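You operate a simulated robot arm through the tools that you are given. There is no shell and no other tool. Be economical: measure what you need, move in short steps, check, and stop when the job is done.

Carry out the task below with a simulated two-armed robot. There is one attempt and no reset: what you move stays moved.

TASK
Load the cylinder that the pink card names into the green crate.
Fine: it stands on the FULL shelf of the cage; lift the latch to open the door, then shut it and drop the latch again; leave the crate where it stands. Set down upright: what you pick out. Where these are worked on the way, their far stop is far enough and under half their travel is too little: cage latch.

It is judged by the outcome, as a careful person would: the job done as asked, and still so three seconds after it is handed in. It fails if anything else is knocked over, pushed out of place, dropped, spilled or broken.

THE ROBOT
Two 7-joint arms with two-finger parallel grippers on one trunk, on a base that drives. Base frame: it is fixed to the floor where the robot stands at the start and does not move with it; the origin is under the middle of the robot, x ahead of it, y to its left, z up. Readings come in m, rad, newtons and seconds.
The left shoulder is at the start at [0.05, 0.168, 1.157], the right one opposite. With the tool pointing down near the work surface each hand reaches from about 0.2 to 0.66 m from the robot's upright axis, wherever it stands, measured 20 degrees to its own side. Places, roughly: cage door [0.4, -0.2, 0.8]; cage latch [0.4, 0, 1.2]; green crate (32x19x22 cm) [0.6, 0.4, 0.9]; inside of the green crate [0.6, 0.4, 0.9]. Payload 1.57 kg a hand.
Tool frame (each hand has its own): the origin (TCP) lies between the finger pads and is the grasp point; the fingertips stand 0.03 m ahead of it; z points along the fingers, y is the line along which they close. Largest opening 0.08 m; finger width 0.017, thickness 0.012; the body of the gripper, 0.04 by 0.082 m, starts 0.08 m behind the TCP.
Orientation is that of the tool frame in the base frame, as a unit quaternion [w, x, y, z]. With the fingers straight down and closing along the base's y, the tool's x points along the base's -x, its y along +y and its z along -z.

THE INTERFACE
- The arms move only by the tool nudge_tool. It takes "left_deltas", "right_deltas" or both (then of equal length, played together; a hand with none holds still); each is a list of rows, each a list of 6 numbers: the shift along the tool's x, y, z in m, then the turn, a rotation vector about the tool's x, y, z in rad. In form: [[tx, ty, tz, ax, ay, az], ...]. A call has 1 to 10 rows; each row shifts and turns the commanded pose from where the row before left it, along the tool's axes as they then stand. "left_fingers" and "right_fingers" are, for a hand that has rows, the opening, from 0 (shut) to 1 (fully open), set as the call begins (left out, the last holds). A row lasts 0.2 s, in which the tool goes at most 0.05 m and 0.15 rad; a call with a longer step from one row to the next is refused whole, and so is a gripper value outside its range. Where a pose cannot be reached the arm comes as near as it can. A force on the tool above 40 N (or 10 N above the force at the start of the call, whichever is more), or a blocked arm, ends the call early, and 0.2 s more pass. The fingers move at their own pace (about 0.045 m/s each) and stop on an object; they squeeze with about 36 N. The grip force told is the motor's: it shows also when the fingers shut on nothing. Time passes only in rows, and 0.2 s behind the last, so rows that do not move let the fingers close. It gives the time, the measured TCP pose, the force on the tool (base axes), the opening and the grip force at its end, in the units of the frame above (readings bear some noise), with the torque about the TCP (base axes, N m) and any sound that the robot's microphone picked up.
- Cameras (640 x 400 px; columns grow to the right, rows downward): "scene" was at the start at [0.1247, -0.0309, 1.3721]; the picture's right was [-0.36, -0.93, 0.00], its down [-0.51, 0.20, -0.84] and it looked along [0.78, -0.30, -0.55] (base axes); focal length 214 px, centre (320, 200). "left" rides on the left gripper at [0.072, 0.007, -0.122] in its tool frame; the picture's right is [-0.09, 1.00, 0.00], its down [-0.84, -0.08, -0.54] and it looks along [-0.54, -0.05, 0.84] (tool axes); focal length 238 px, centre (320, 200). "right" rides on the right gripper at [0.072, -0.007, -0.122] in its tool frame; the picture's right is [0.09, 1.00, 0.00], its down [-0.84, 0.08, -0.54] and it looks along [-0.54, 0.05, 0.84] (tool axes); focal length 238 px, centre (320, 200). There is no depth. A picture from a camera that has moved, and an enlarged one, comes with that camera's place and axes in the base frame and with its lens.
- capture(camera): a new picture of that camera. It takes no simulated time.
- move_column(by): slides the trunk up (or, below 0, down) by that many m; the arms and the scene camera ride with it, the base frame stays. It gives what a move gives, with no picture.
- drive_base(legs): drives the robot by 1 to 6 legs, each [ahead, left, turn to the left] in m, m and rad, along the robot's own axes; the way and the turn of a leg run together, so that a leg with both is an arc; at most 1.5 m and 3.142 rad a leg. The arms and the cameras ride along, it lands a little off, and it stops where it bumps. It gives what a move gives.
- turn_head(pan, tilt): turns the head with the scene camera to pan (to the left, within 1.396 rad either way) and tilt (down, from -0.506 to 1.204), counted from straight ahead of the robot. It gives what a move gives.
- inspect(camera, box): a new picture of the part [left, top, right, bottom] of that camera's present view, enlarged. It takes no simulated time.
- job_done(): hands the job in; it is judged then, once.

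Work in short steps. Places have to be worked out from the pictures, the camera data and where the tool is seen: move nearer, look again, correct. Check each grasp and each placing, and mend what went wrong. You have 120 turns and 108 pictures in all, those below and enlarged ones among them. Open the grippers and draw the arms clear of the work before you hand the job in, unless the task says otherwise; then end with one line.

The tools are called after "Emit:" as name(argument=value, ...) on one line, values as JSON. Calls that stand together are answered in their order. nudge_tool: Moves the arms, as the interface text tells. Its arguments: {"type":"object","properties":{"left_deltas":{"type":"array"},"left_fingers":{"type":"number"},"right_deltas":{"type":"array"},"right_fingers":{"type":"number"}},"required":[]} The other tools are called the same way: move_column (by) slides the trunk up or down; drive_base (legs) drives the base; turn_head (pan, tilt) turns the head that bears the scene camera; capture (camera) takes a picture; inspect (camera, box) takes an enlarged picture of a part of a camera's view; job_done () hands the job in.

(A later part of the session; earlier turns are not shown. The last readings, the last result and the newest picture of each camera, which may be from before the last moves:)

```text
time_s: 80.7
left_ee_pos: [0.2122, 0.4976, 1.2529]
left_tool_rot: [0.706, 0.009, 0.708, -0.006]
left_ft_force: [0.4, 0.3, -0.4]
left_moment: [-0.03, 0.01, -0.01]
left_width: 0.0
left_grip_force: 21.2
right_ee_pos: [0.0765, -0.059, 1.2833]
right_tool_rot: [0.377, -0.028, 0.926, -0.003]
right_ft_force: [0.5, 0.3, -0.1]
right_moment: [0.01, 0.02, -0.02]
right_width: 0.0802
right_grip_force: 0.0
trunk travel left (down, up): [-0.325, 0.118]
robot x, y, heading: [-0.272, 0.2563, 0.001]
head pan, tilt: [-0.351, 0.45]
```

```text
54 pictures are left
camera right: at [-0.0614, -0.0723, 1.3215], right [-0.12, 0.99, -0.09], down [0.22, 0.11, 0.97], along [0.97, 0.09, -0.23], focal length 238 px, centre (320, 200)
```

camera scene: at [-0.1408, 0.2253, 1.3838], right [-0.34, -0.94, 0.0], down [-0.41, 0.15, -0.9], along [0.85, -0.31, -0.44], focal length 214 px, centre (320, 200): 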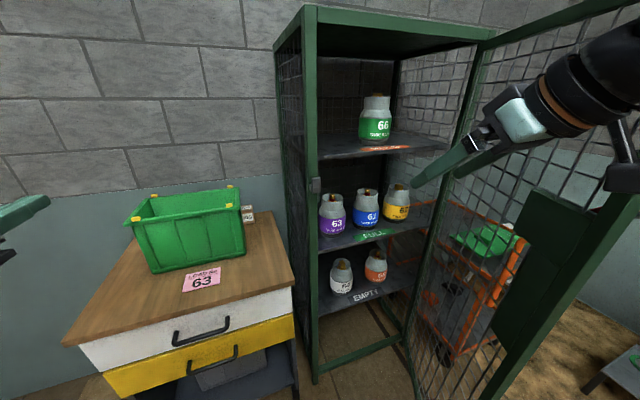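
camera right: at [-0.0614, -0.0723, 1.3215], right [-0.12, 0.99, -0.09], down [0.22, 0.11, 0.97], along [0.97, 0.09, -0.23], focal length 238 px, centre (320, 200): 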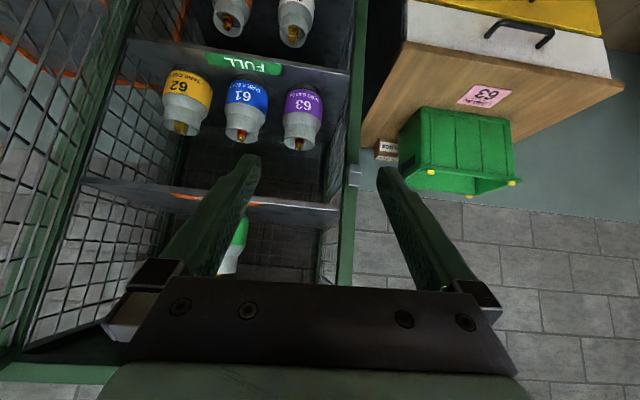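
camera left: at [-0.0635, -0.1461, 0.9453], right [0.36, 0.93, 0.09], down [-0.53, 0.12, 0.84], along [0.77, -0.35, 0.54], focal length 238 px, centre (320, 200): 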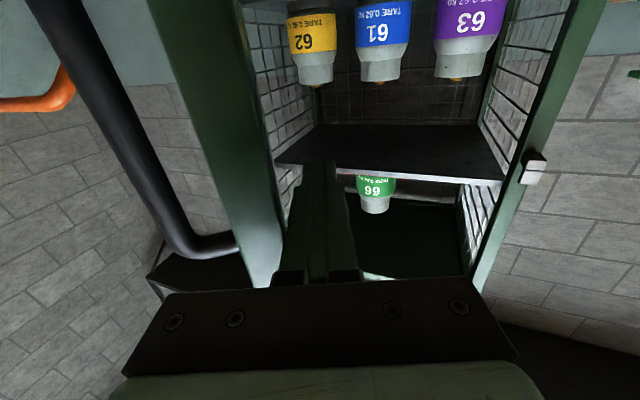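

Both cameras see 63 well. I zoom to measure its valve and collar.

Emit:
inspect(camera="scene", box=[300, 170, 380, 220])

Emit:
inspect(camera="right", box=[260, 70, 360, 170])

```text
8.00 times, centred on (340, 195) of scene
camera zoom: at [-0.1408, 0.2253, 1.3838], right [-0.34, -0.94, 0.0], down [-0.41, 0.15, -0.9], along [0.85, -0.31, -0.44], focal length 1716 px, centre (160, 240)
```

zoom: 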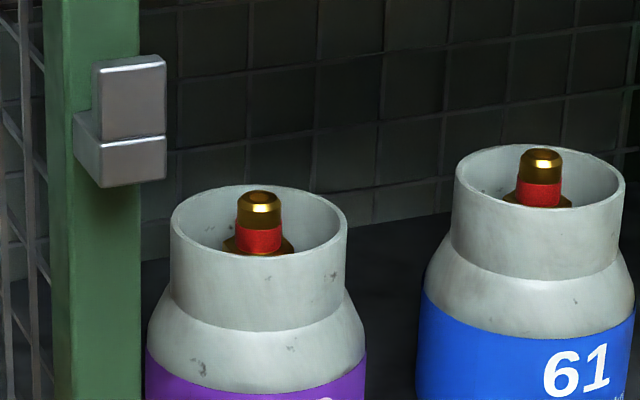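

```text
4.00 times, centred on (310, 120) of right
camera zoom: at [-0.0614, -0.0723, 1.3215], right [-0.12, 0.99, -0.09], down [0.22, 0.11, 0.97], along [0.97, 0.09, -0.23], focal length 953 px, centre (360, 520)
```

zoom: 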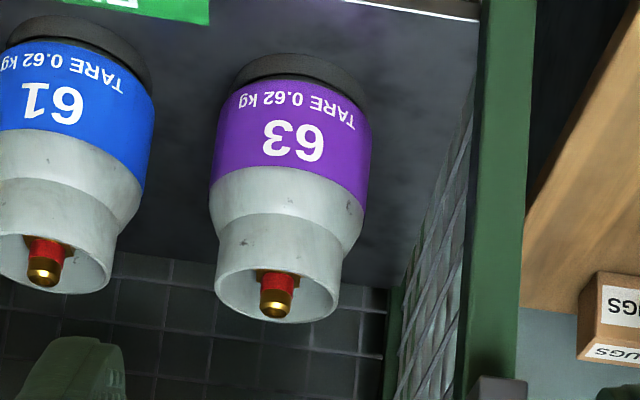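

Valve cap of 63: centre ≈ (0.572, −0.088), top ≈ z 1.025 (rim ≈ 1.013, collar inner Ø ≈ 8 cm). I drive forward 0.2 m and square up the right hand.

Emit:
drive_base(legs=[[0.2, 0, 0]])

Emit:
nudge_tool(right_deltas=[[0, -0.02, 0, 0.016, 0, 0.054], [0, 0, 0, 0, 0, 0], [0, 0, 0, 0, 0, 0]], right_fingers=0.52)

Emit:
capture(camera="scene")

Emit:
capture(camera="right")

```text
time_s: 82.3
left_ee_pos: [0.4133, 0.4991, 1.2508]
left_tool_rot: [0.705, 0.008, 0.709, -0.005]
left_ft_force: [0.6, -0.4, 0.6]
left_moment: [-0.01, -0.03, -0.02]
left_width: 0.0003
left_grip_force: 21.4
right_ee_pos: [0.2776, -0.0584, 1.2819]
right_tool_rot: [0.375, -0.03, 0.926, -0.002]
right_ft_force: [1.0, 0.1, -0.9]
right_moment: [0.01, 0.01, 0.0]
right_width: 0.08
right_grip_force: 0.0
trunk travel left (down, up): [-0.325, 0.118]
robot x, y, heading: [-0.07, 0.2562, -0.0]
head pan, tilt: [-0.351, 0.45]
```

```text
time_s: 83.1
left_ee_pos: [0.411, 0.5001, 1.2526]
left_tool_rot: [0.706, 0.009, 0.708, -0.005]
left_ft_force: [0.2, 0.1, 0.1]
left_moment: [-0.01, 0.0, -0.03]
left_width: 0.0
left_grip_force: 21.7
right_ee_pos: [0.2768, -0.0775, 1.2837]
right_tool_rot: [0.376, -0.002, 0.927, 0.001]
right_ft_force: [-0.2, 0.1, 0.6]
right_moment: [-0.03, -0.01, 0.0]
right_width: 0.0416
right_grip_force: 0.0
trunk travel left (down, up): [-0.325, 0.118]
robot x, y, heading: [-0.0715, 0.2575, 0.002]
head pan, tilt: [-0.351, 0.45]
```

```text
51 pictures are left
camera scene: at [0.0588, 0.2258, 1.3838], right [-0.34, -0.94, 0.0], down [-0.41, 0.15, -0.9], along [0.85, -0.31, -0.44], focal length 214 px, centre (320, 200)
```

scene: 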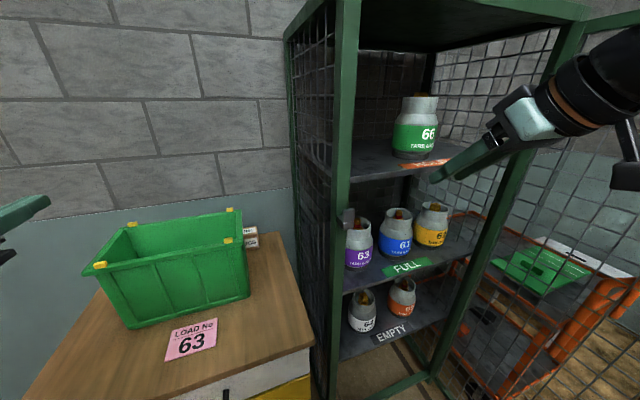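

```text
50 pictures are left
camera right: at [0.1389, -0.0843, 1.3212], right [-0.07, 1.0, -0.06], down [0.22, 0.08, 0.97], along [0.97, 0.05, -0.23], focal length 238 px, centre (320, 200)
```

right: 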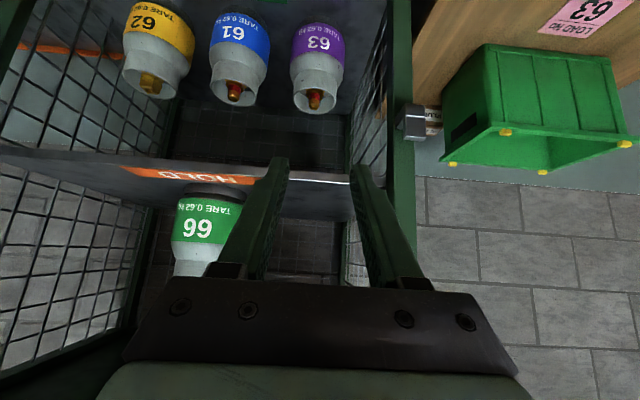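

Zooming for a refined valve measurement from this nearer view.

Emit:
inspect(camera="scene", box=[330, 190, 410, 240])

Emit:
inspect(camera="right", box=[270, 30, 370, 130])

```text
8.00 times, centred on (370, 215) of scene
camera zoom: at [0.0588, 0.2258, 1.3838], right [-0.34, -0.94, 0.0], down [-0.41, 0.15, -0.9], along [0.85, -0.31, -0.44], focal length 1716 px, centre (-80, 80)
```

zoom: 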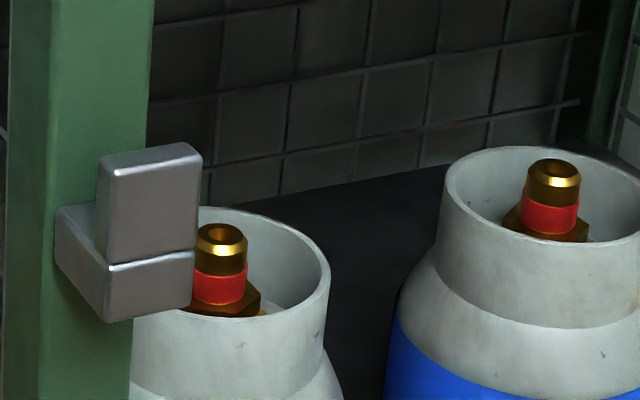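

```text
4.00 times, centred on (320, 80) of right
camera zoom: at [0.1389, -0.0843, 1.3212], right [-0.07, 1.0, -0.06], down [0.22, 0.08, 0.97], along [0.97, 0.05, -0.23], focal length 953 px, centre (320, 680)
```

zoom: 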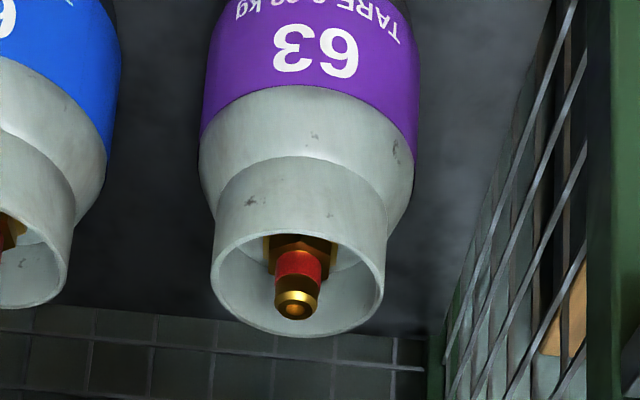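

Refined: valve top at (0.570, −0.088, 1.030). I flatten the tilt to ~39° to keep the wrist off the HOLD shelf, and move to a pre-grasp 15 cm short.

Emit:
nudge_tool(right_deltas=[[0, 0, 0, 0, -0.12, 0], [0.0054, -0.002, 0.045, 0, 0, 0], [0.0054, -0.002, 0.045, 0, 0, 0], [0.0054, -0.002, 0.045, 0, 0, 0], [0.0054, -0.002, 0.045, 0, 0, 0], [0.0054, -0.002, 0.045, 0, 0, 0], [0, 0, 0.02, 0, 0, 0]])

Emit:
capture(camera="right")

Emit:
capture(camera="scene")

```text
time_s: 84.7
left_ee_pos: [0.4118, 0.5, 1.2538]
left_tool_rot: [0.706, 0.009, 0.708, -0.005]
left_ft_force: [0.0, -1.2, 0.2]
left_moment: [-0.01, -0.01, 0.03]
left_width: 0.0004
left_grip_force: 21.7
right_ee_pos: [0.4495, -0.0877, 1.1055]
right_tool_rot: [0.432, -0.001, 0.902, 0.001]
right_ft_force: [0.7, 0.0, -0.2]
right_moment: [0.0, 0.0, 0.03]
right_width: 0.0414
right_grip_force: 0.1
trunk travel left (down, up): [-0.325, 0.118]
robot x, y, heading: [-0.0661, 0.254, 0.002]
head pan, tilt: [-0.351, 0.45]
```

```text
47 pictures are left
camera right: at [0.3087, -0.095, 1.1268], right [-0.06, 1.0, -0.07], down [0.1, 0.08, 0.99], along [0.99, 0.05, -0.11], focal length 238 px, centre (320, 200)
```

right: 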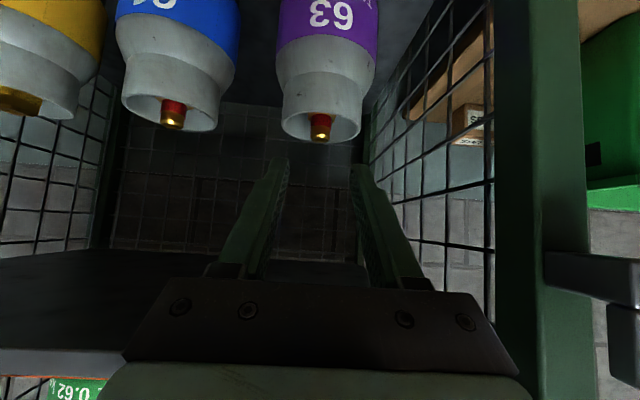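

```text
46 pictures are left
camera scene: at [0.0588, 0.226, 1.3838], right [-0.34, -0.94, 0.0], down [-0.41, 0.15, -0.9], along [0.85, -0.31, -0.44], focal length 214 px, centre (320, 200)
```

scene: 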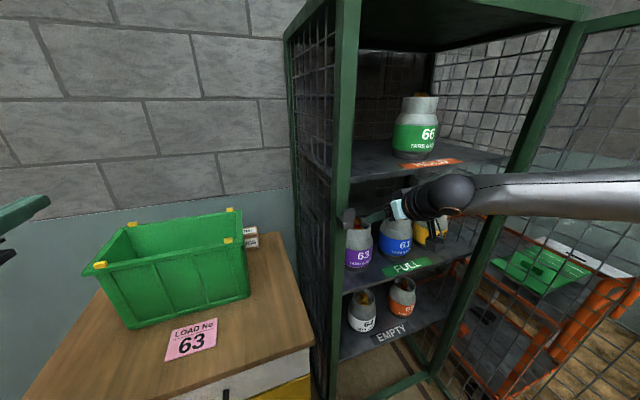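

Alignment is good (valve at y≈−0.087). I advance 11 cm and check.

Emit:
nudge_tool(right_deltas=[[-0.003, 0, 0.03, 0, 0, 0], [-0.003, 0, 0.03, 0, 0, 0], [0, 0, 0.03, 0, 0, 0], [0, 0, 0.02, 0, 0, 0]])

Emit:
capture(camera="right")

Emit:
inspect(camera="scene", box=[320, 140, 480, 280])

```text
time_s: 85.7
left_ee_pos: [0.4107, 0.4988, 1.2521]
left_tool_rot: [0.706, 0.008, 0.708, -0.005]
left_ft_force: [-0.1, -0.6, -0.2]
left_moment: [0.02, -0.02, 0.04]
left_width: 0.0
left_grip_force: 21.2
right_ee_pos: [0.5411, -0.0874, 1.0418]
right_tool_rot: [0.432, -0.001, 0.902, 0.001]
right_ft_force: [-0.4, 0.5, 0.4]
right_moment: [0.02, -0.02, 0.01]
right_width: 0.0417
right_grip_force: 0.0
trunk travel left (down, up): [-0.325, 0.118]
robot x, y, heading: [-0.0712, 0.2532, 0.007]
head pan, tilt: [-0.351, 0.45]
```

```text
45 pictures are left
camera right: at [0.4003, -0.0946, 1.0633], right [-0.06, 1.0, -0.07], down [0.1, 0.08, 0.99], along [0.99, 0.05, -0.11], focal length 238 px, centre (320, 200)
```

right: 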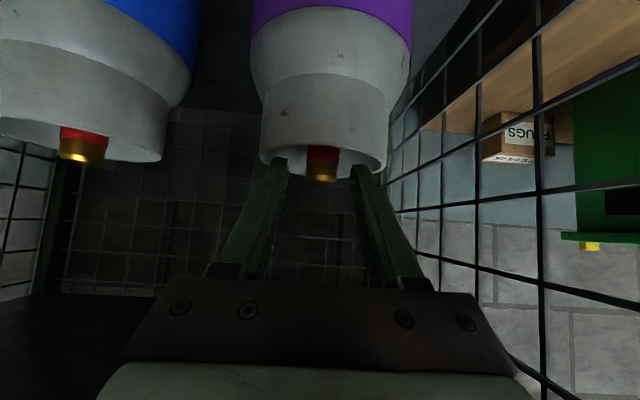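

```text
2.86 times, centred on (400, 210) of scene
camera zoom: at [0.0589, 0.2259, 1.3838], right [-0.34, -0.94, 0.0], down [-0.41, 0.15, -0.9], along [0.85, -0.31, -0.44], focal length 613 px, centre (91, 171)
```

zoom: 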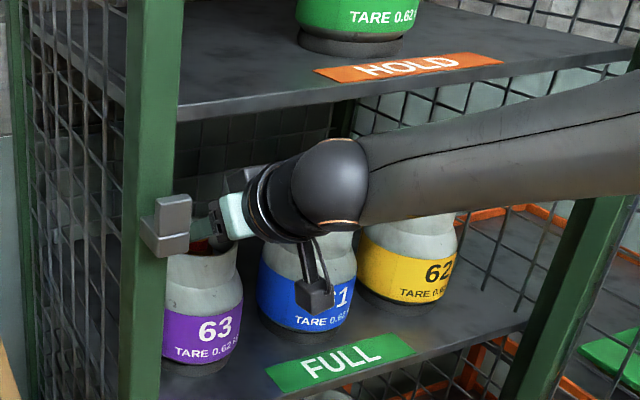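

Fingers straddle the valve symmetrically. I move the last 4 cm and close.

Emit:
nudge_tool(right_deltas=[[0.001, 0.0005, 0.013, 0, 0, 0], [0.001, 0.0005, 0.013, 0, 0, 0], [0, 0, 0.013, 0, 0, 0]])

Emit:
nudge_tool(right_deltas=[[0, 0, 0, 0, 0, 0], [0, 0, 0, 0, 0, 0], [0, 0, 0, 0, 0, 0], [0, 0, 0, 0, 0, 0]], right_fingers=0)

Emit:
capture(camera="right")

```text
time_s: 86.5
left_ee_pos: [0.4098, 0.4992, 1.2542]
left_tool_rot: [0.707, 0.008, 0.707, -0.006]
left_ft_force: [0.0, 0.1, -0.6]
left_moment: [0.0, 0.01, 0.0]
left_width: 0.0
left_grip_force: 21.4
right_ee_pos: [0.5689, -0.0849, 1.023]
right_tool_rot: [0.436, -0.001, 0.9, 0.0]
right_ft_force: [-5.2, 0.0, 15.3]
right_moment: [0.0, 0.2, -0.09]
right_width: 0.0392
right_grip_force: 0.1
trunk travel left (down, up): [-0.325, 0.118]
robot x, y, heading: [-0.0705, 0.2561, 0.002]
head pan, tilt: [-0.351, 0.45]
```

```text
time_s: 87.5
left_ee_pos: [0.4094, 0.5006, 1.2536]
left_tool_rot: [0.707, 0.009, 0.707, -0.007]
left_ft_force: [0.7, 0.2, 0.0]
left_moment: [-0.04, 0.01, -0.01]
left_width: 0.0
left_grip_force: 21.6
right_ee_pos: [0.5695, -0.0847, 1.0225]
right_tool_rot: [0.435, -0.003, 0.9, 0.001]
right_ft_force: [1.4, -1.8, 22.7]
right_moment: [0.15, -0.43, 0.04]
right_width: 0.0356
right_grip_force: 36.5
trunk travel left (down, up): [-0.325, 0.118]
robot x, y, heading: [-0.0693, 0.2573, 0.004]
head pan, tilt: [-0.351, 0.45]
```

```text
43 pictures are left
camera right: at [0.4288, -0.0929, 1.0432], right [-0.06, 1.0, -0.07], down [0.09, 0.08, 0.99], along [0.99, 0.05, -0.1], focal length 238 px, centre (320, 200)
```

right: 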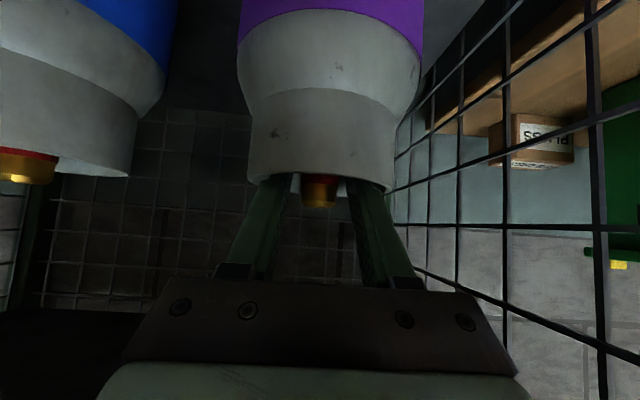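

Fingers stopped at 36 mm – on the valve's hex base, pressing down. I reopen, back off ~1 cm, and grip the cap instead.

Emit:
nudge_tool(right_deltas=[[0, 0, 0, 0, 0, 0], [0, 0, -0.006, 0, 0, 0], [-0.004, -0.001, -0.006, 0, 0, 0]], right_fingers=0.5)

Emit:
nudge_tool(right_deltas=[[0, 0, 0, 0, 0, 0], [0, 0, 0, 0, 0, 0], [0, 0, 0, 0, 0, 0], [0, 0, 0, 0, 0, 0]], right_fingers=0)

Emit:
capture(camera="right")

```text
time_s: 88.3
left_ee_pos: [0.4122, 0.4993, 1.2518]
left_tool_rot: [0.706, 0.009, 0.708, -0.006]
left_ft_force: [-0.1, 0.0, 0.3]
left_moment: [0.03, 0.01, -0.03]
left_width: 0.0
left_grip_force: 21.5
right_ee_pos: [0.5618, -0.0886, 1.0234]
right_tool_rot: [0.427, 0.0, 0.904, -0.001]
right_ft_force: [4.2, -0.5, 1.3]
right_moment: [0.04, -0.02, 0.15]
right_width: 0.0392
right_grip_force: 0.1
trunk travel left (down, up): [-0.325, 0.118]
robot x, y, heading: [-0.0642, 0.257, 0.003]
head pan, tilt: [-0.351, 0.45]
```

```text
time_s: 89.3
left_ee_pos: [0.4127, 0.4976, 1.2525]
left_tool_rot: [0.706, 0.009, 0.708, -0.006]
left_ft_force: [-0.5, -0.2, 0.0]
left_moment: [-0.02, -0.01, 0.05]
left_width: 0.0
left_grip_force: 20.9
right_ee_pos: [0.564, -0.0876, 1.0259]
right_tool_rot: [0.429, -0.002, 0.903, 0.001]
right_ft_force: [-0.5, -0.9, -0.2]
right_moment: [-0.01, 0.16, -0.01]
right_width: 0.0359
right_grip_force: 35.9
trunk travel left (down, up): [-0.325, 0.118]
robot x, y, heading: [-0.0679, 0.2555, 0.002]
head pan, tilt: [-0.351, 0.45]
```

```text
42 pictures are left
camera right: at [0.4228, -0.0948, 1.0485], right [-0.06, 1.0, -0.07], down [0.11, 0.08, 0.99], along [0.99, 0.05, -0.11], focal length 238 px, centre (320, 200)
```

right: 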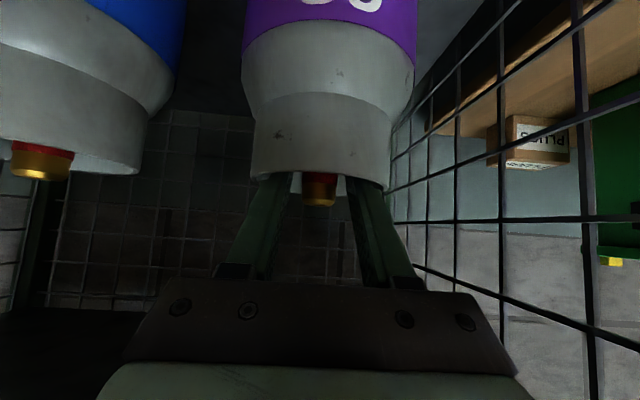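

It still catches the hex. I back off another ~9 mm so the tips clear the hex and close on the cap.

Emit:
nudge_tool(right_deltas=[[0, 0, 0, 0, 0, 0], [0, 0, -0.005, 0, 0, 0], [0, 0, -0.005, 0, 0, 0], [0, 0, 0, 0, 0, 0]], right_fingers=0.5)

Emit:
nudge_tool(right_deltas=[[0, 0, 0, 0, 0, 0], [0, 0, 0, 0, 0, 0], [0, 0, 0, 0, 0, 0], [0, 0, 0, 0, 0, 0]], right_fingers=0)

```text
time_s: 90.3
left_ee_pos: [0.4103, 0.498, 1.2532]
left_tool_rot: [0.706, 0.009, 0.708, -0.006]
left_ft_force: [-0.2, -0.4, -0.5]
left_moment: [-0.01, -0.03, 0.02]
left_width: 0.0001
left_grip_force: 21.0
right_ee_pos: [0.554, -0.087, 1.036]
right_tool_rot: [0.431, -0.001, 0.902, 0.0]
right_ft_force: [0.5, -0.1, 0.8]
right_moment: [-0.01, 0.03, 0.0]
right_width: 0.04
right_grip_force: 0.1
trunk travel left (down, up): [-0.325, 0.118]
robot x, y, heading: [-0.0673, 0.2544, 0.0]
head pan, tilt: [-0.351, 0.45]
```

```text
time_s: 91.3
left_ee_pos: [0.4106, 0.5001, 1.2524]
left_tool_rot: [0.706, 0.008, 0.708, -0.005]
left_ft_force: [0.2, -0.3, -0.4]
left_moment: [0.04, -0.02, -0.01]
left_width: 0.0
left_grip_force: 22.1
right_ee_pos: [0.5542, -0.0867, 1.0371]
right_tool_rot: [0.431, -0.001, 0.902, 0.001]
right_ft_force: [0.7, 0.4, 0.6]
right_moment: [0.03, -0.06, -0.18]
right_width: 0.0217
right_grip_force: 34.6
trunk travel left (down, up): [-0.325, 0.118]
robot x, y, heading: [-0.0712, 0.2581, 0.006]
head pan, tilt: [-0.351, 0.45]
```

Now on the cap (21.7 mm), but a bit high. I reopen slightly, lower ~5 mm, and re-close for more overlap.

Emit:
nudge_tool(right_deltas=[[0, 0, 0, 0, 0, 0], [0.0035, 0, 0.005, 0, 0, 0], [0, 0, 0, 0, 0, 0]], right_fingers=0.45)

Emit:
nudge_tool(right_deltas=[[0, 0, 0, 0, 0, 0], [0, 0, 0, 0, 0, 0], [0, 0, 0, 0, 0, 0], [0, 0, 0, 0, 0, 0]], right_fingers=0)

```text
time_s: 92.1
left_ee_pos: [0.4104, 0.4988, 1.254]
left_tool_rot: [0.706, 0.008, 0.708, -0.005]
left_ft_force: [-0.2, -0.4, 0.2]
left_moment: [0.0, -0.02, -0.01]
left_width: 0.0
left_grip_force: 21.6
right_ee_pos: [0.5566, -0.0868, 1.0312]
right_tool_rot: [0.432, -0.002, 0.902, 0.001]
right_ft_force: [-1.4, -0.7, 3.3]
right_moment: [-0.05, -0.02, 0.02]
right_width: 0.0363
right_grip_force: 0.2
trunk travel left (down, up): [-0.325, 0.118]
robot x, y, heading: [-0.0686, 0.2537, -0.001]
head pan, tilt: [-0.351, 0.45]
```

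```text
time_s: 93.1
left_ee_pos: [0.4106, 0.4989, 1.2542]
left_tool_rot: [0.706, 0.009, 0.708, -0.006]
left_ft_force: [0.2, 0.6, 0.0]
left_moment: [0.0, 0.0, 0.0]
left_width: 0.0
left_grip_force: 21.5
right_ee_pos: [0.5562, -0.0874, 1.0305]
right_tool_rot: [0.432, -0.003, 0.902, 0.001]
right_ft_force: [1.4, -2.6, 7.8]
right_moment: [0.1, -0.18, -0.12]
right_width: 0.0217
right_grip_force: 34.3
trunk travel left (down, up): [-0.325, 0.118]
robot x, y, heading: [-0.0671, 0.2532, 0.005]
head pan, tilt: [-0.351, 0.45]
```

Gripped on the cap. I lift 3 cm and check.

Emit:
nudge_tool(right_deltas=[[-0.0078, 0, -0.0063, 0, 0, 0], [-0.0078, 0, -0.0063, 0, 0, 0], [-0.0078, 0, -0.0063, 0, 0, 0]])

Emit:
capture(camera="right")

Emit:
inspect(camera="scene", box=[320, 140, 480, 280])

```text
time_s: 93.9
left_ee_pos: [0.4116, 0.4994, 1.2533]
left_tool_rot: [0.706, 0.009, 0.708, -0.006]
left_ft_force: [0.0, 0.6, -0.3]
left_moment: [-0.02, -0.01, 0.01]
left_width: 0.0
left_grip_force: 21.0
right_ee_pos: [0.5569, -0.0878, 1.0609]
right_tool_rot: [0.432, -0.001, 0.902, 0.0]
right_ft_force: [0.4, 0.6, -1.0]
right_moment: [0.01, 0.02, 0.02]
right_width: 0.0
right_grip_force: 21.5
trunk travel left (down, up): [-0.325, 0.118]
robot x, y, heading: [-0.0672, 0.2538, 0.003]
head pan, tilt: [-0.351, 0.45]
```

```text
41 pictures are left
camera right: at [0.416, -0.0952, 1.0828], right [-0.06, 1.0, -0.07], down [0.1, 0.08, 0.99], along [0.99, 0.05, -0.11], focal length 238 px, centre (320, 200)
```

right: 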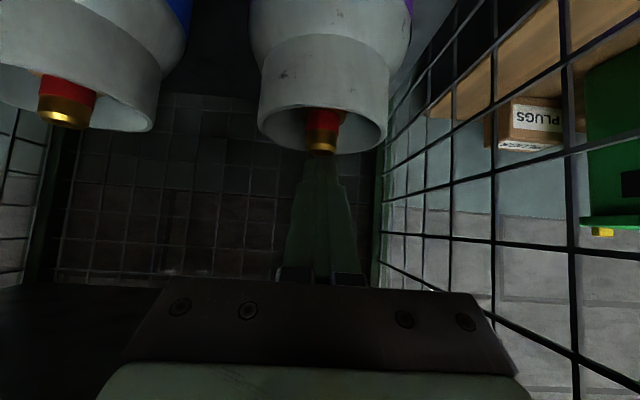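

```text
2.86 times, centred on (400, 210) of scene
camera zoom: at [0.0588, 0.2258, 1.3839], right [-0.34, -0.94, 0.0], down [-0.41, 0.15, -0.9], along [0.85, -0.31, -0.44], focal length 613 px, centre (91, 171)
```

zoom: 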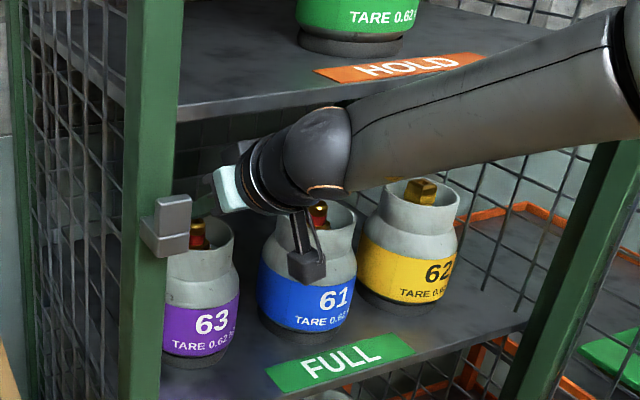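

The cap slipped out; 63 still stands in place. The hex base is a better hold: I open to ~46 mm and come straight down so the pads straddle the hex at its axis.

Emit:
nudge_tool(right_deltas=[[0, 0, 0, 0, 0, 0], [0, 0, 0, 0, 0, 0], [0.0078, 0, 0.0063, 0, 0, 0], [0.0078, 0, 0.0063, 0, 0, 0], [0.0078, 0, 0.0067, 0, 0, 0], [0.0078, 0, 0.0067, 0, 0, 0], [0.0078, 0, 0.0067, 0, 0, 0]], right_fingers=0.575)

Emit:
capture(camera="right")

```text
time_s: 95.5
left_ee_pos: [0.4129, 0.4982, 1.2524]
left_tool_rot: [0.706, 0.009, 0.708, -0.006]
left_ft_force: [0.0, -0.4, 0.3]
left_moment: [0.0, -0.02, 0.0]
left_width: 0.0
left_grip_force: 20.9
right_ee_pos: [0.5639, -0.0872, 1.0264]
right_tool_rot: [0.444, 0.001, 0.896, 0.002]
right_ft_force: [2.1, -2.2, 4.7]
right_moment: [0.16, 0.01, -0.06]
right_width: 0.0446
right_grip_force: 0.1
trunk travel left (down, up): [-0.325, 0.118]
robot x, y, heading: [-0.0662, 0.256, 0.006]
head pan, tilt: [-0.351, 0.45]
stopped in row 7 (right hand): the force on the tool passed its limit at 44 N (the readings are from after the stop); the commanded pose is now the measured one
```

```text
39 pictures are left
camera right: at [0.4225, -0.0948, 1.0437], right [-0.06, 1.0, -0.07], down [0.08, 0.07, 0.99], along [1.0, 0.05, -0.08], focal length 238 px, centre (320, 200)
```

right: 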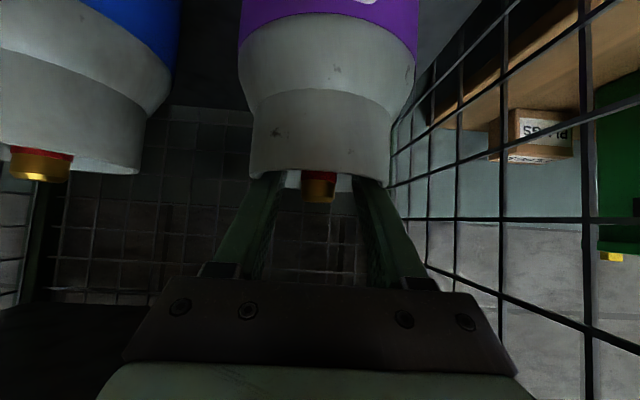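

Blocked again around tip height z≈1.007. I look closely to see what touches.

Emit:
inspect(camera="right", box=[230, 130, 410, 240])

```text
3.56 times, centred on (320, 185) of right
camera zoom: at [0.4225, -0.0948, 1.0437], right [-0.06, 1.0, -0.07], down [0.08, 0.07, 0.99], along [1.0, 0.05, -0.08], focal length 848 px, centre (320, 253)
```

zoom: 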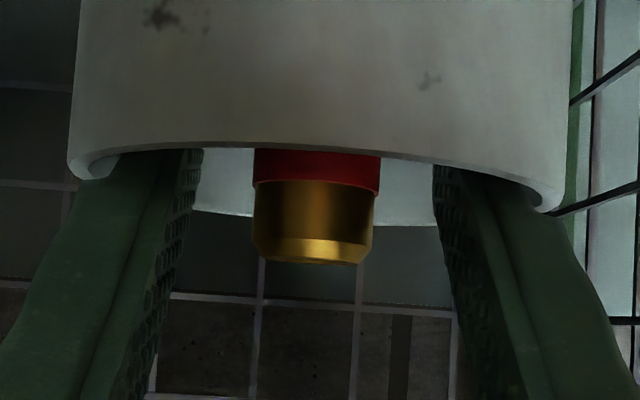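

The fingers' outer faces wedge against the collar when opened wide, so the hex is hard to reach. I back up and retry the cap with a narrower opening, exactly centred, then lift slowly watching the force.

Emit:
nudge_tool(right_deltas=[[-0.0078, -0.001, -0.0163, 0, 0, 0], [-0.004, 0, -0.003, 0, 0.027, 0], [0, 0, 0, 0, 0, 0]], right_fingers=0.4)

```text
time_s: 96.3
left_ee_pos: [0.411, 0.4987, 1.2531]
left_tool_rot: [0.706, 0.009, 0.708, -0.006]
left_ft_force: [0.1, -0.6, -0.5]
left_moment: [0.0, 0.0, 0.02]
left_width: 0.0001
left_grip_force: 21.4
right_ee_pos: [0.5558, -0.0883, 1.0469]
right_tool_rot: [0.431, 0.001, 0.902, 0.002]
right_ft_force: [0.7, -0.1, -0.7]
right_moment: [0.0, -0.01, 0.03]
right_width: 0.0319
right_grip_force: 0.1
trunk travel left (down, up): [-0.325, 0.118]
robot x, y, heading: [-0.0688, 0.2535, 0.0]
head pan, tilt: [-0.351, 0.45]
```

Emit:
nudge_tool(right_deltas=[[0.005, 0, 0.005, 0, 0, 0], [0.004, 0, 0.004, 0, 0, 0], [0.004, 0, 0.004, 0, 0, 0]])

Emit:
nudge_tool(right_deltas=[[0, 0, 0, 0, 0, 0], [0, 0, 0, 0, 0, 0], [0, 0, 0, 0, 0, 0], [0, 0, 0, 0, 0, 0], [0, 0, 0, 0, 0, 0]], right_fingers=0)

Emit:
nudge_tool(right_deltas=[[-0.0023, 0, -0.0019, 0, 0, 0], [-0.0023, 0, -0.0019, 0, 0, 0]])

```text
time_s: 97.1
left_ee_pos: [0.4098, 0.4988, 1.2543]
left_tool_rot: [0.706, 0.008, 0.708, -0.004]
left_ft_force: [0.2, 0.6, 0.9]
left_moment: [0.01, 0.0, -0.01]
left_width: 0.0001
left_grip_force: 22.2
right_ee_pos: [0.5566, -0.0859, 1.0311]
right_tool_rot: [0.432, 0.0, 0.902, 0.002]
right_ft_force: [-0.1, -1.2, 8.6]
right_moment: [-0.2, -0.2, -0.09]
right_width: 0.0324
right_grip_force: 0.6
trunk travel left (down, up): [-0.325, 0.118]
robot x, y, heading: [-0.0704, 0.257, 0.002]
head pan, tilt: [-0.351, 0.45]
```

```text
time_s: 98.3
left_ee_pos: [0.409, 0.499, 1.2536]
left_tool_rot: [0.707, 0.009, 0.708, -0.006]
left_ft_force: [0.5, 0.1, -0.6]
left_moment: [0.01, 0.01, 0.04]
left_width: 0.0003
left_grip_force: 21.2
right_ee_pos: [0.556, -0.0882, 1.0305]
right_tool_rot: [0.433, 0.0, 0.902, 0.001]
right_ft_force: [2.9, -6.6, 18.0]
right_moment: [-0.43, -0.32, -0.05]
right_width: 0.0218
right_grip_force: 35.4
trunk travel left (down, up): [-0.325, 0.118]
robot x, y, heading: [-0.0698, 0.259, 0.006]
head pan, tilt: [-0.351, 0.45]
```

```text
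time_s: 98.9
left_ee_pos: [0.4109, 0.4986, 1.2517]
left_tool_rot: [0.706, 0.009, 0.708, -0.006]
left_ft_force: [-0.3, -0.5, 0.6]
left_moment: [-0.03, 0.0, 0.01]
left_width: 0.0
left_grip_force: 21.1
right_ee_pos: [0.5544, -0.0872, 1.0316]
right_tool_rot: [0.428, 0.0, 0.904, 0.003]
right_ft_force: [3.3, -1.7, 1.8]
right_moment: [-0.47, -0.96, -0.05]
right_width: 0.0218
right_grip_force: 34.5
trunk travel left (down, up): [-0.325, 0.118]
robot x, y, heading: [-0.0682, 0.2557, 0.006]
head pan, tilt: [-0.351, 0.45]
```

Load is transferring. Continue slowly up.

Emit:
nudge_tool(right_deltas=[[-0.0023, 0, -0.0019, 0, 0, 0], [-0.0023, 0, -0.0019, 0, 0, 0]])

Emit:
nudge_tool(right_deltas=[[-0.0023, 0, -0.0019, 0, 0, 0], [-0.0023, 0, -0.0019, 0, 0, 0]])

Emit:
capture(camera="right")

```text
time_s: 99.5
left_ee_pos: [0.413, 0.4974, 1.2513]
left_tool_rot: [0.706, 0.009, 0.708, -0.006]
left_ft_force: [-0.7, 0.0, -0.4]
left_moment: [0.02, 0.02, 0.01]
left_width: 0.0004
left_grip_force: 21.4
right_ee_pos: [0.5549, -0.089, 1.0355]
right_tool_rot: [0.427, 0.0, 0.904, 0.003]
right_ft_force: [-0.4, -0.3, -10.9]
right_moment: [-0.01, 0.27, 0.03]
right_width: 0.0214
right_grip_force: 35.1
trunk travel left (down, up): [-0.325, 0.118]
robot x, y, heading: [-0.0708, 0.2524, 0.004]
head pan, tilt: [-0.351, 0.45]
```

```text
time_s: 100.1
left_ee_pos: [0.4116, 0.4987, 1.2533]
left_tool_rot: [0.705, 0.01, 0.709, -0.006]
left_ft_force: [-0.8, -0.1, 0.0]
left_moment: [-0.04, 0.02, 0.0]
left_width: 0.0
left_grip_force: 21.5
right_ee_pos: [0.5554, -0.0903, 1.0447]
right_tool_rot: [0.428, 0.0, 0.904, 0.003]
right_ft_force: [-0.1, -0.4, -11.2]
right_moment: [-0.01, 0.23, 0.06]
right_width: 0.0219
right_grip_force: 35.1
trunk travel left (down, up): [-0.325, 0.118]
robot x, y, heading: [-0.075, 0.2557, 0.003]
head pan, tilt: [-0.351, 0.45]
```

```text
37 pictures are left
camera right: at [0.4153, -0.0957, 1.0667], right [-0.06, 1.0, -0.07], down [0.11, 0.07, 0.99], along [0.99, 0.05, -0.11], focal length 238 px, centre (320, 200)
```

right: 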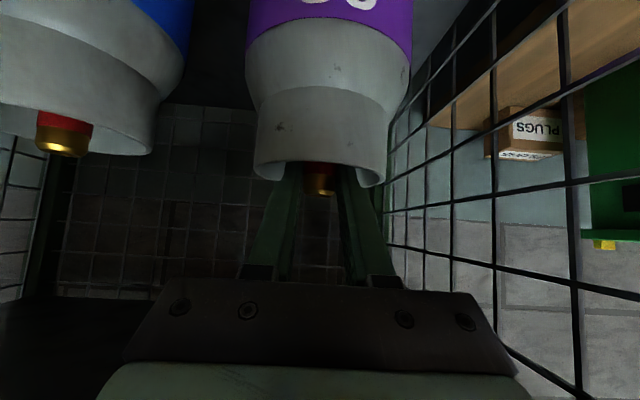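

Weight shows (−11 N): 63 is off the shelf and held. I rise a little more, slowly, then draw it straight back.

Emit:
nudge_tool(right_deltas=[[-0.0031, 0, -0.0025, 0, 0, 0], [-0.0031, 0, -0.0025, 0, 0, 0], [-0.0031, 0, -0.0025, 0, 0, 0], [-0.0031, 0, -0.0025, 0, 0, 0], [0.003, 0, -0.0037, 0, 0, 0], [0.005, 0, -0.006, 0, 0, 0]])

Emit:
nudge_tool(right_deltas=[[0.005, 0, -0.006, 0, 0, 0], [0.0063, 0, -0.0077, 0, 0, 0], [0.0063, 0, -0.0077, 0, 0, 0], [0.0063, 0, -0.0077, 0, 0, 0], [0.0063, 0, -0.0077, 0, 0, 0], [0.0063, 0, -0.0077, 0, 0, 0], [0.0063, 0, -0.0077, 0, 0, 0], [0.005, 0, -0.006, 0, 0, 0]])

Emit:
inspect(camera="scene", box=[280, 120, 520, 300])

```text
time_s: 101.5
left_ee_pos: [0.4124, 0.4979, 1.2528]
left_tool_rot: [0.706, 0.008, 0.708, -0.006]
left_ft_force: [-0.5, -0.1, 0.3]
left_moment: [0.0, 0.03, 0.02]
left_width: 0.0
left_grip_force: 21.3
right_ee_pos: [0.5424, -0.089, 1.0603]
right_tool_rot: [0.429, 0.001, 0.903, 0.002]
right_ft_force: [-0.1, 0.7, -10.4]
right_moment: [-0.03, 0.2, 0.02]
right_width: 0.0218
right_grip_force: 34.3
trunk travel left (down, up): [-0.325, 0.118]
robot x, y, heading: [-0.0699, 0.2603, 0.007]
head pan, tilt: [-0.351, 0.45]
```

```text
time_s: 103.3
left_ee_pos: [0.412, 0.4969, 1.2524]
left_tool_rot: [0.706, 0.009, 0.708, -0.006]
left_ft_force: [-0.1, -0.1, 0.6]
left_moment: [0.0, 0.02, 0.0]
left_width: 0.0
left_grip_force: 21.2
right_ee_pos: [0.4703, -0.0889, 1.0603]
right_tool_rot: [0.429, 0.001, 0.903, 0.003]
right_ft_force: [-1.1, -0.4, -11.7]
right_moment: [-0.03, 0.23, 0.02]
right_width: 0.0218
right_grip_force: 34.3
trunk travel left (down, up): [-0.325, 0.118]
robot x, y, heading: [-0.0679, 0.2558, 0.002]
head pan, tilt: [-0.351, 0.45]
```

```text
2.22 times, centred on (400, 210) of scene
camera zoom: at [0.0596, 0.2249, 1.3837], right [-0.34, -0.94, 0.0], down [-0.41, 0.15, -0.9], along [0.85, -0.31, -0.44], focal length 477 px, centre (142, 178)
```

zoom: 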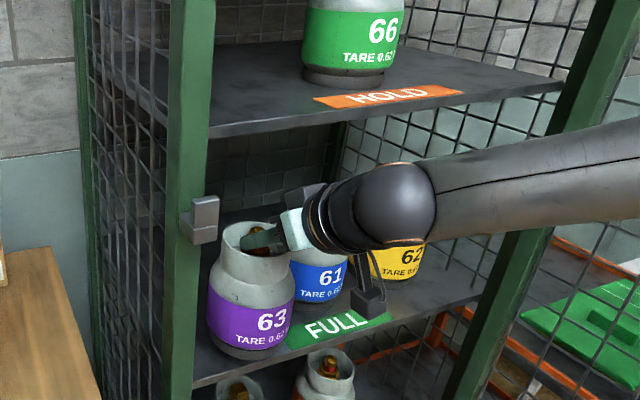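

63 hangs upright and secure. I continue pulling it clear of the cage.

Emit:
nudge_tool(right_deltas=[[0.006, 0, -0.0075, 0, 0, 0], [0.0085, 0, -0.0104, 0, 0, 0], [0.0095, 0, -0.0116, 0, 0, 0], [0.0095, 0, -0.0116, 0, 0, 0], [0.0095, 0, -0.0116, 0, 0, 0], [0.0095, 0, -0.0116, 0, 0, 0], [0.0095, 0, -0.0116, 0, 0, 0], [0.0095, 0, -0.0116, 0, 0, 0], [0.0085, 0, -0.0104, 0, 0, 0], [0.006, 0, -0.0075, 0, 0, 0]])

Emit:
capture(camera="scene")

```text
time_s: 105.5
left_ee_pos: [0.4113, 0.4978, 1.2522]
left_tool_rot: [0.706, 0.008, 0.708, -0.006]
left_ft_force: [-0.1, -0.1, 0.1]
left_moment: [-0.01, 0.01, 0.01]
left_width: 0.0001
left_grip_force: 21.3
right_ee_pos: [0.3324, -0.0896, 1.0595]
right_tool_rot: [0.43, 0.0, 0.903, 0.003]
right_ft_force: [-0.1, 0.7, -10.8]
right_moment: [-0.01, 0.21, 0.0]
right_width: 0.022
right_grip_force: 34.4
trunk travel left (down, up): [-0.325, 0.118]
robot x, y, heading: [-0.0718, 0.2562, -0.001]
head pan, tilt: [-0.351, 0.45]
```

```text
35 pictures are left
camera scene: at [0.0592, 0.225, 1.3838], right [-0.34, -0.94, 0.0], down [-0.41, 0.15, -0.9], along [0.85, -0.31, -0.44], focal length 214 px, centre (320, 200)
```

scene: 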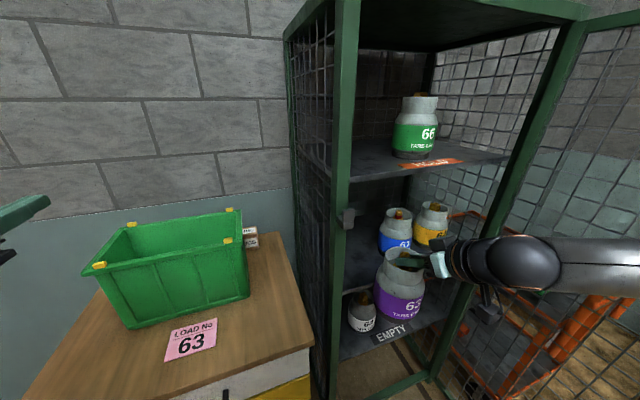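

Clear of the cage. The crate rim is at z≈1.0 (x 0.64–0.84, y 0.30–0.61), table top ≈0.78, with a free spot at about (0.50, 0.24). Since the tilted hand can't go down inside the crate, I'll set 63 on the table and re-grip it vertically. Drive back and left.

Emit:
drive_base(legs=[[-0.08, 0, 0], [0, 0.2, 0]])

Emit:
turn_head(pan=-0.1, tilt=0.7)

Emit:
capture(camera="scene")

```text
time_s: 108.5
left_ee_pos: [0.3328, 0.7029, 1.252]
left_tool_rot: [0.706, 0.009, 0.708, -0.006]
left_ft_force: [0.7, 0.7, -0.4]
left_moment: [0.01, -0.02, -0.04]
left_width: 0.0
left_grip_force: 21.2
right_ee_pos: [0.2519, 0.1141, 1.0586]
right_tool_rot: [0.43, 0.0, 0.903, 0.002]
right_ft_force: [0.4, 0.2, -10.8]
right_moment: [-0.03, 0.23, 0.03]
right_width: 0.0217
right_grip_force: 34.7
trunk travel left (down, up): [-0.325, 0.118]
robot x, y, heading: [-0.1478, 0.4595, 0.001]
head pan, tilt: [-0.351, 0.45]
```

```text
time_s: 109.3
left_ee_pos: [0.3313, 0.7024, 1.2533]
left_tool_rot: [0.706, 0.008, 0.708, -0.005]
left_ft_force: [0.6, -0.2, 1.1]
left_moment: [0.03, 0.0, -0.02]
left_width: 0.0
left_grip_force: 21.3
right_ee_pos: [0.2516, 0.1149, 1.0575]
right_tool_rot: [0.429, 0.0, 0.903, 0.003]
right_ft_force: [0.8, -0.6, -11.8]
right_moment: [-0.03, 0.21, -0.02]
right_width: 0.0216
right_grip_force: 35.1
trunk travel left (down, up): [-0.325, 0.118]
robot x, y, heading: [-0.1498, 0.4586, 0.008]
head pan, tilt: [-0.099, 0.7]
```

```text
34 pictures are left
camera scene: at [-0.0229, 0.4524, 1.3616], right [-0.1, -1.0, 0.0], down [-0.64, 0.06, -0.76], along [0.76, -0.07, -0.64], focal length 214 px, centre (320, 200)
```

scene: 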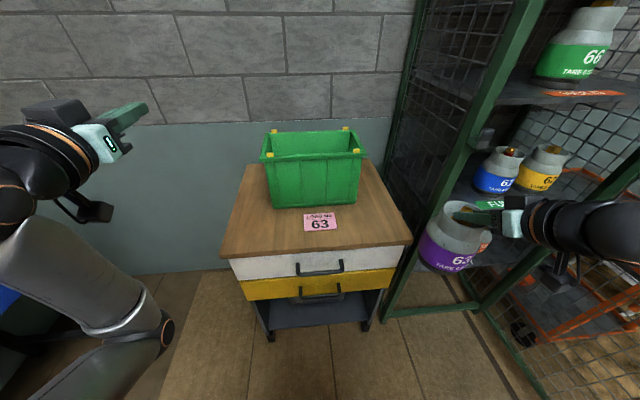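

Triangulating properly: crate rim z≈1.067 (x 0.54–0.71, y 0.29–0.55), so table top ≈0.847; a free patch is at (0.455, 0.24). I raise and shift the cylinder there in gentle steps.

Emit:
nudge_tool(right_deltas=[[-0.0031, 0.006, -0.0025, 0, 0, 0], [-0.0031, 0.011, -0.0025, 0, 0, 0], [-0.0031, 0.014, -0.0025, 0, 0, 0], [-0.0031, 0.015, -0.0025, 0, 0, 0], [-0.0031, 0.015, -0.0025, 0, 0, 0], [-0.0031, 0.015, -0.0025, 0, 0, 0], [-0.0031, 0.015, -0.0025, 0, 0, 0], [-0.0031, 0.014, -0.0025, 0, 0, 0], [-0.0031, 0.011, -0.0025, 0, 0, 0], [-0.0031, 0.008, -0.0025, 0, 0, 0]])

Emit:
nudge_tool(right_deltas=[[-0.006, 0, 0.0075, 0, 0, 0], [-0.01, 0, 0.0124, 0, 0, 0], [-0.0127, 0, 0.0155, 0, 0, 0], [-0.0127, 0, 0.0155, 0, 0, 0], [-0.0127, 0, 0.0155, 0, 0, 0], [-0.0127, 0, 0.0155, 0, 0, 0], [-0.0127, 0, 0.0155, 0, 0, 0], [-0.0127, 0, 0.0155, 0, 0, 0], [-0.0127, 0, 0.0155, 0, 0, 0], [-0.01, 0, 0.0124, 0, 0, 0]])

Emit:
capture(camera="scene")

```text
time_s: 111.5
left_ee_pos: [0.3324, 0.7016, 1.2533]
left_tool_rot: [0.706, 0.009, 0.708, -0.006]
left_ft_force: [-0.2, -0.2, -0.1]
left_moment: [0.0, 0.0, -0.01]
left_width: 0.0
left_grip_force: 21.0
right_ee_pos: [0.2697, 0.232, 1.1044]
right_tool_rot: [0.429, 0.001, 0.903, 0.002]
right_ft_force: [-0.9, 0.4, -10.3]
right_moment: [0.0, 0.22, 0.02]
right_width: 0.0218
right_grip_force: 34.1
right hand out of reach, approached as far as the arm can: row 3, 4, 5, 7
trunk travel left (down, up): [-0.325, 0.118]
robot x, y, heading: [-0.1544, 0.4647, 0.003]
head pan, tilt: [-0.099, 0.7]
```

```text
time_s: 113.7
left_ee_pos: [0.3324, 0.7028, 1.2528]
left_tool_rot: [0.706, 0.009, 0.708, -0.006]
left_ft_force: [0.7, 0.0, 0.0]
left_moment: [0.01, 0.0, 0.01]
left_width: 0.0
left_grip_force: 21.1
right_ee_pos: [0.452, 0.2328, 1.1048]
right_tool_rot: [0.428, 0.0, 0.904, 0.002]
right_ft_force: [0.6, -0.9, -12.1]
right_moment: [-0.03, 0.22, 0.03]
right_width: 0.0218
right_grip_force: 35.0
trunk travel left (down, up): [-0.325, 0.118]
robot x, y, heading: [-0.1477, 0.4584, 0.005]
head pan, tilt: [-0.099, 0.7]
```

```text
33 pictures are left
camera scene: at [-0.0223, 0.4527, 1.3615], right [-0.1, -1.0, 0.0], down [-0.64, 0.06, -0.76], along [0.76, -0.07, -0.65], focal length 214 px, centre (320, 200)
```

scene: 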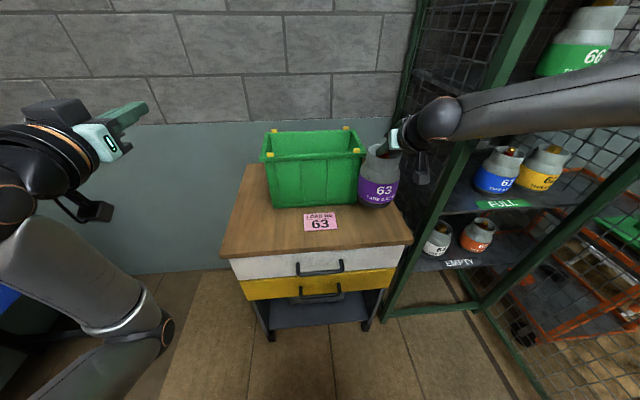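

Over the free patch. I lower it gently, moving back 1 cm too.

Emit:
nudge_tool(right_deltas=[[0.0078, 0, 0.0025, 0, 0, 0], [0.0085, 0, 0.0032, 0, 0, 0], [0.007, 0, 0.0057, 0, 0, 0], [0.007, 0, 0.0057, 0, 0, 0], [0.007, 0, 0.0057, 0, 0, 0], [0.007, 0, 0.0057, 0, 0, 0], [0.007, 0, 0.0057, 0, 0, 0], [0.007, 0, 0.0057, 0, 0, 0], [0.005, 0, 0.004, 0, 0, 0]])

Emit:
inspect(camera="scene", box=[300, 120, 460, 240])

```text
time_s: 115.7
left_ee_pos: [0.3318, 0.7025, 1.2526]
left_tool_rot: [0.706, 0.008, 0.708, -0.006]
left_ft_force: [0.0, -1.7, 0.7]
left_moment: [0.01, 0.02, 0.0]
left_width: 0.0001
left_grip_force: 21.2
right_ee_pos: [0.4445, 0.234, 1.0276]
right_tool_rot: [0.428, 0.001, 0.904, 0.003]
right_ft_force: [-0.9, 0.1, -10.2]
right_moment: [0.03, 0.18, 0.02]
right_width: 0.0215
right_grip_force: 34.9
trunk travel left (down, up): [-0.325, 0.118]
robot x, y, heading: [-0.1455, 0.4591, -0.001]
head pan, tilt: [-0.099, 0.7]
```

```text
3.33 times, centred on (380, 180) of scene
camera zoom: at [-0.0225, 0.4527, 1.3615], right [-0.1, -1.0, 0.0], down [-0.64, 0.06, -0.76], along [0.76, -0.07, -0.65], focal length 715 px, centre (120, 267)
```

zoom: 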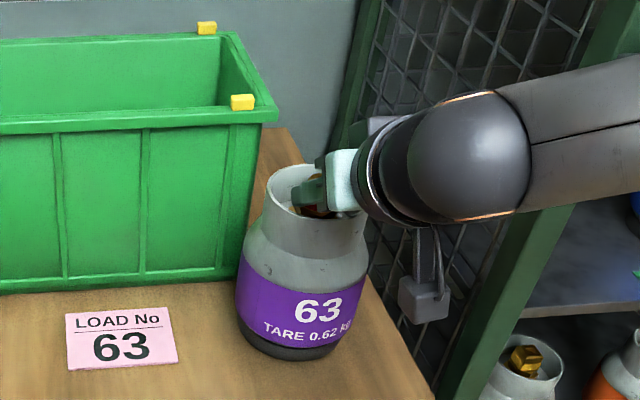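

Almost down. I lower in 4 mm steps till the weight comes off.

Emit:
nudge_tool(right_deltas=[[0.0031, 0, 0.0025, 0, 0, 0], [0.0031, 0, 0.0025, 0, 0, 0], [0.0031, 0, 0.0025, 0, 0, 0], [0.0031, 0, 0.0025, 0, 0, 0], [0.0031, 0, 0.0025, 0, 0, 0]])

```text
time_s: 117.1
left_ee_pos: [0.3296, 0.7026, 1.2531]
left_tool_rot: [0.707, 0.009, 0.707, -0.007]
left_ft_force: [-0.2, 0.7, 0.6]
left_moment: [0.03, 0.0, 0.03]
left_width: 0.0001
left_grip_force: 20.9
right_ee_pos: [0.448, 0.2351, 1.0212]
right_tool_rot: [0.443, -0.001, 0.897, 0.003]
right_ft_force: [-3.8, 0.5, 11.9]
right_moment: [-0.25, 0.28, 0.12]
right_width: 0.0218
right_grip_force: 35.1
trunk travel left (down, up): [-0.325, 0.118]
robot x, y, heading: [-0.1492, 0.4595, 0.001]
head pan, tilt: [-0.099, 0.7]
stopped in row 5 (right hand): the force on the tool passed its limit at 40 N (the readings are from after the stop); the commanded pose is now the measured one
```

It stands on the table. I open slightly and withdraw the hand along its axis.

Emit:
nudge_tool(right_deltas=[[-0.002, 0, -0.0016, 0, 0, 0], [0, 0, 0, 0, 0, 0], [0, 0, 0, 0, 0, 0]], right_fingers=0.42)

Emit:
nudge_tool(right_deltas=[[-0.004, 0, -0.01, 0, 0, 0], [-0.006, 0, -0.015, 0, 0, 0], [-0.006, 0, -0.03, 0, 0, 0], [-0.006, 0, -0.04, 0, 0, 0], [-0.02, 0, -0.03, 0, 0, 0]])

Emit:
capture(camera="scene")

```text
time_s: 117.9
left_ee_pos: [0.3297, 0.7035, 1.2541]
left_tool_rot: [0.706, 0.009, 0.708, -0.007]
left_ft_force: [0.6, 0.3, -0.4]
left_moment: [0.02, 0.03, -0.04]
left_width: 0.0001
left_grip_force: 21.5
right_ee_pos: [0.4488, 0.2336, 1.0205]
right_tool_rot: [0.44, -0.001, 0.898, 0.003]
right_ft_force: [-0.5, 2.8, 7.4]
right_moment: [-0.04, -0.14, 0.11]
right_width: 0.0304
right_grip_force: 0.1
trunk travel left (down, up): [-0.325, 0.118]
robot x, y, heading: [-0.1534, 0.4625, 0.002]
head pan, tilt: [-0.099, 0.7]
```

```text
time_s: 119.1
left_ee_pos: [0.3303, 0.7032, 1.253]
left_tool_rot: [0.706, 0.009, 0.708, -0.007]
left_ft_force: [-1.0, -0.5, 0.7]
left_moment: [-0.01, -0.01, 0.0]
left_width: 0.0002
left_grip_force: 21.1
right_ee_pos: [0.3752, 0.2352, 1.1283]
right_tool_rot: [0.439, -0.001, 0.899, 0.003]
right_ft_force: [-0.5, 0.2, 0.2]
right_moment: [0.0, -0.03, -0.02]
right_width: 0.0337
right_grip_force: 0.0
trunk travel left (down, up): [-0.325, 0.118]
robot x, y, heading: [-0.1464, 0.4583, 0.002]
head pan, tilt: [-0.099, 0.7]
```

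```text
31 pictures are left
camera scene: at [-0.0243, 0.4533, 1.3617], right [-0.1, -1.0, 0.0], down [-0.64, 0.06, -0.77], along [0.76, -0.07, -0.64], focal length 214 px, centre (320, 200)
```

scene: 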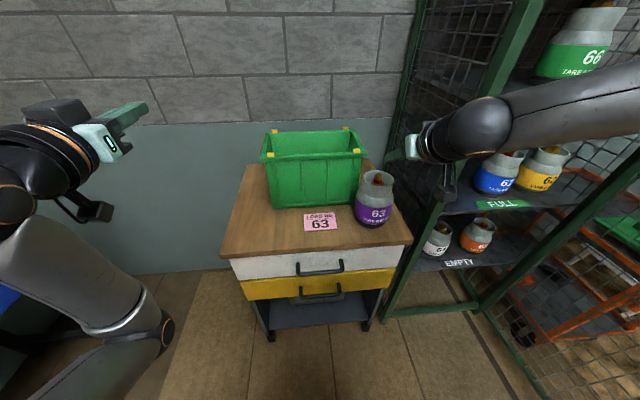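

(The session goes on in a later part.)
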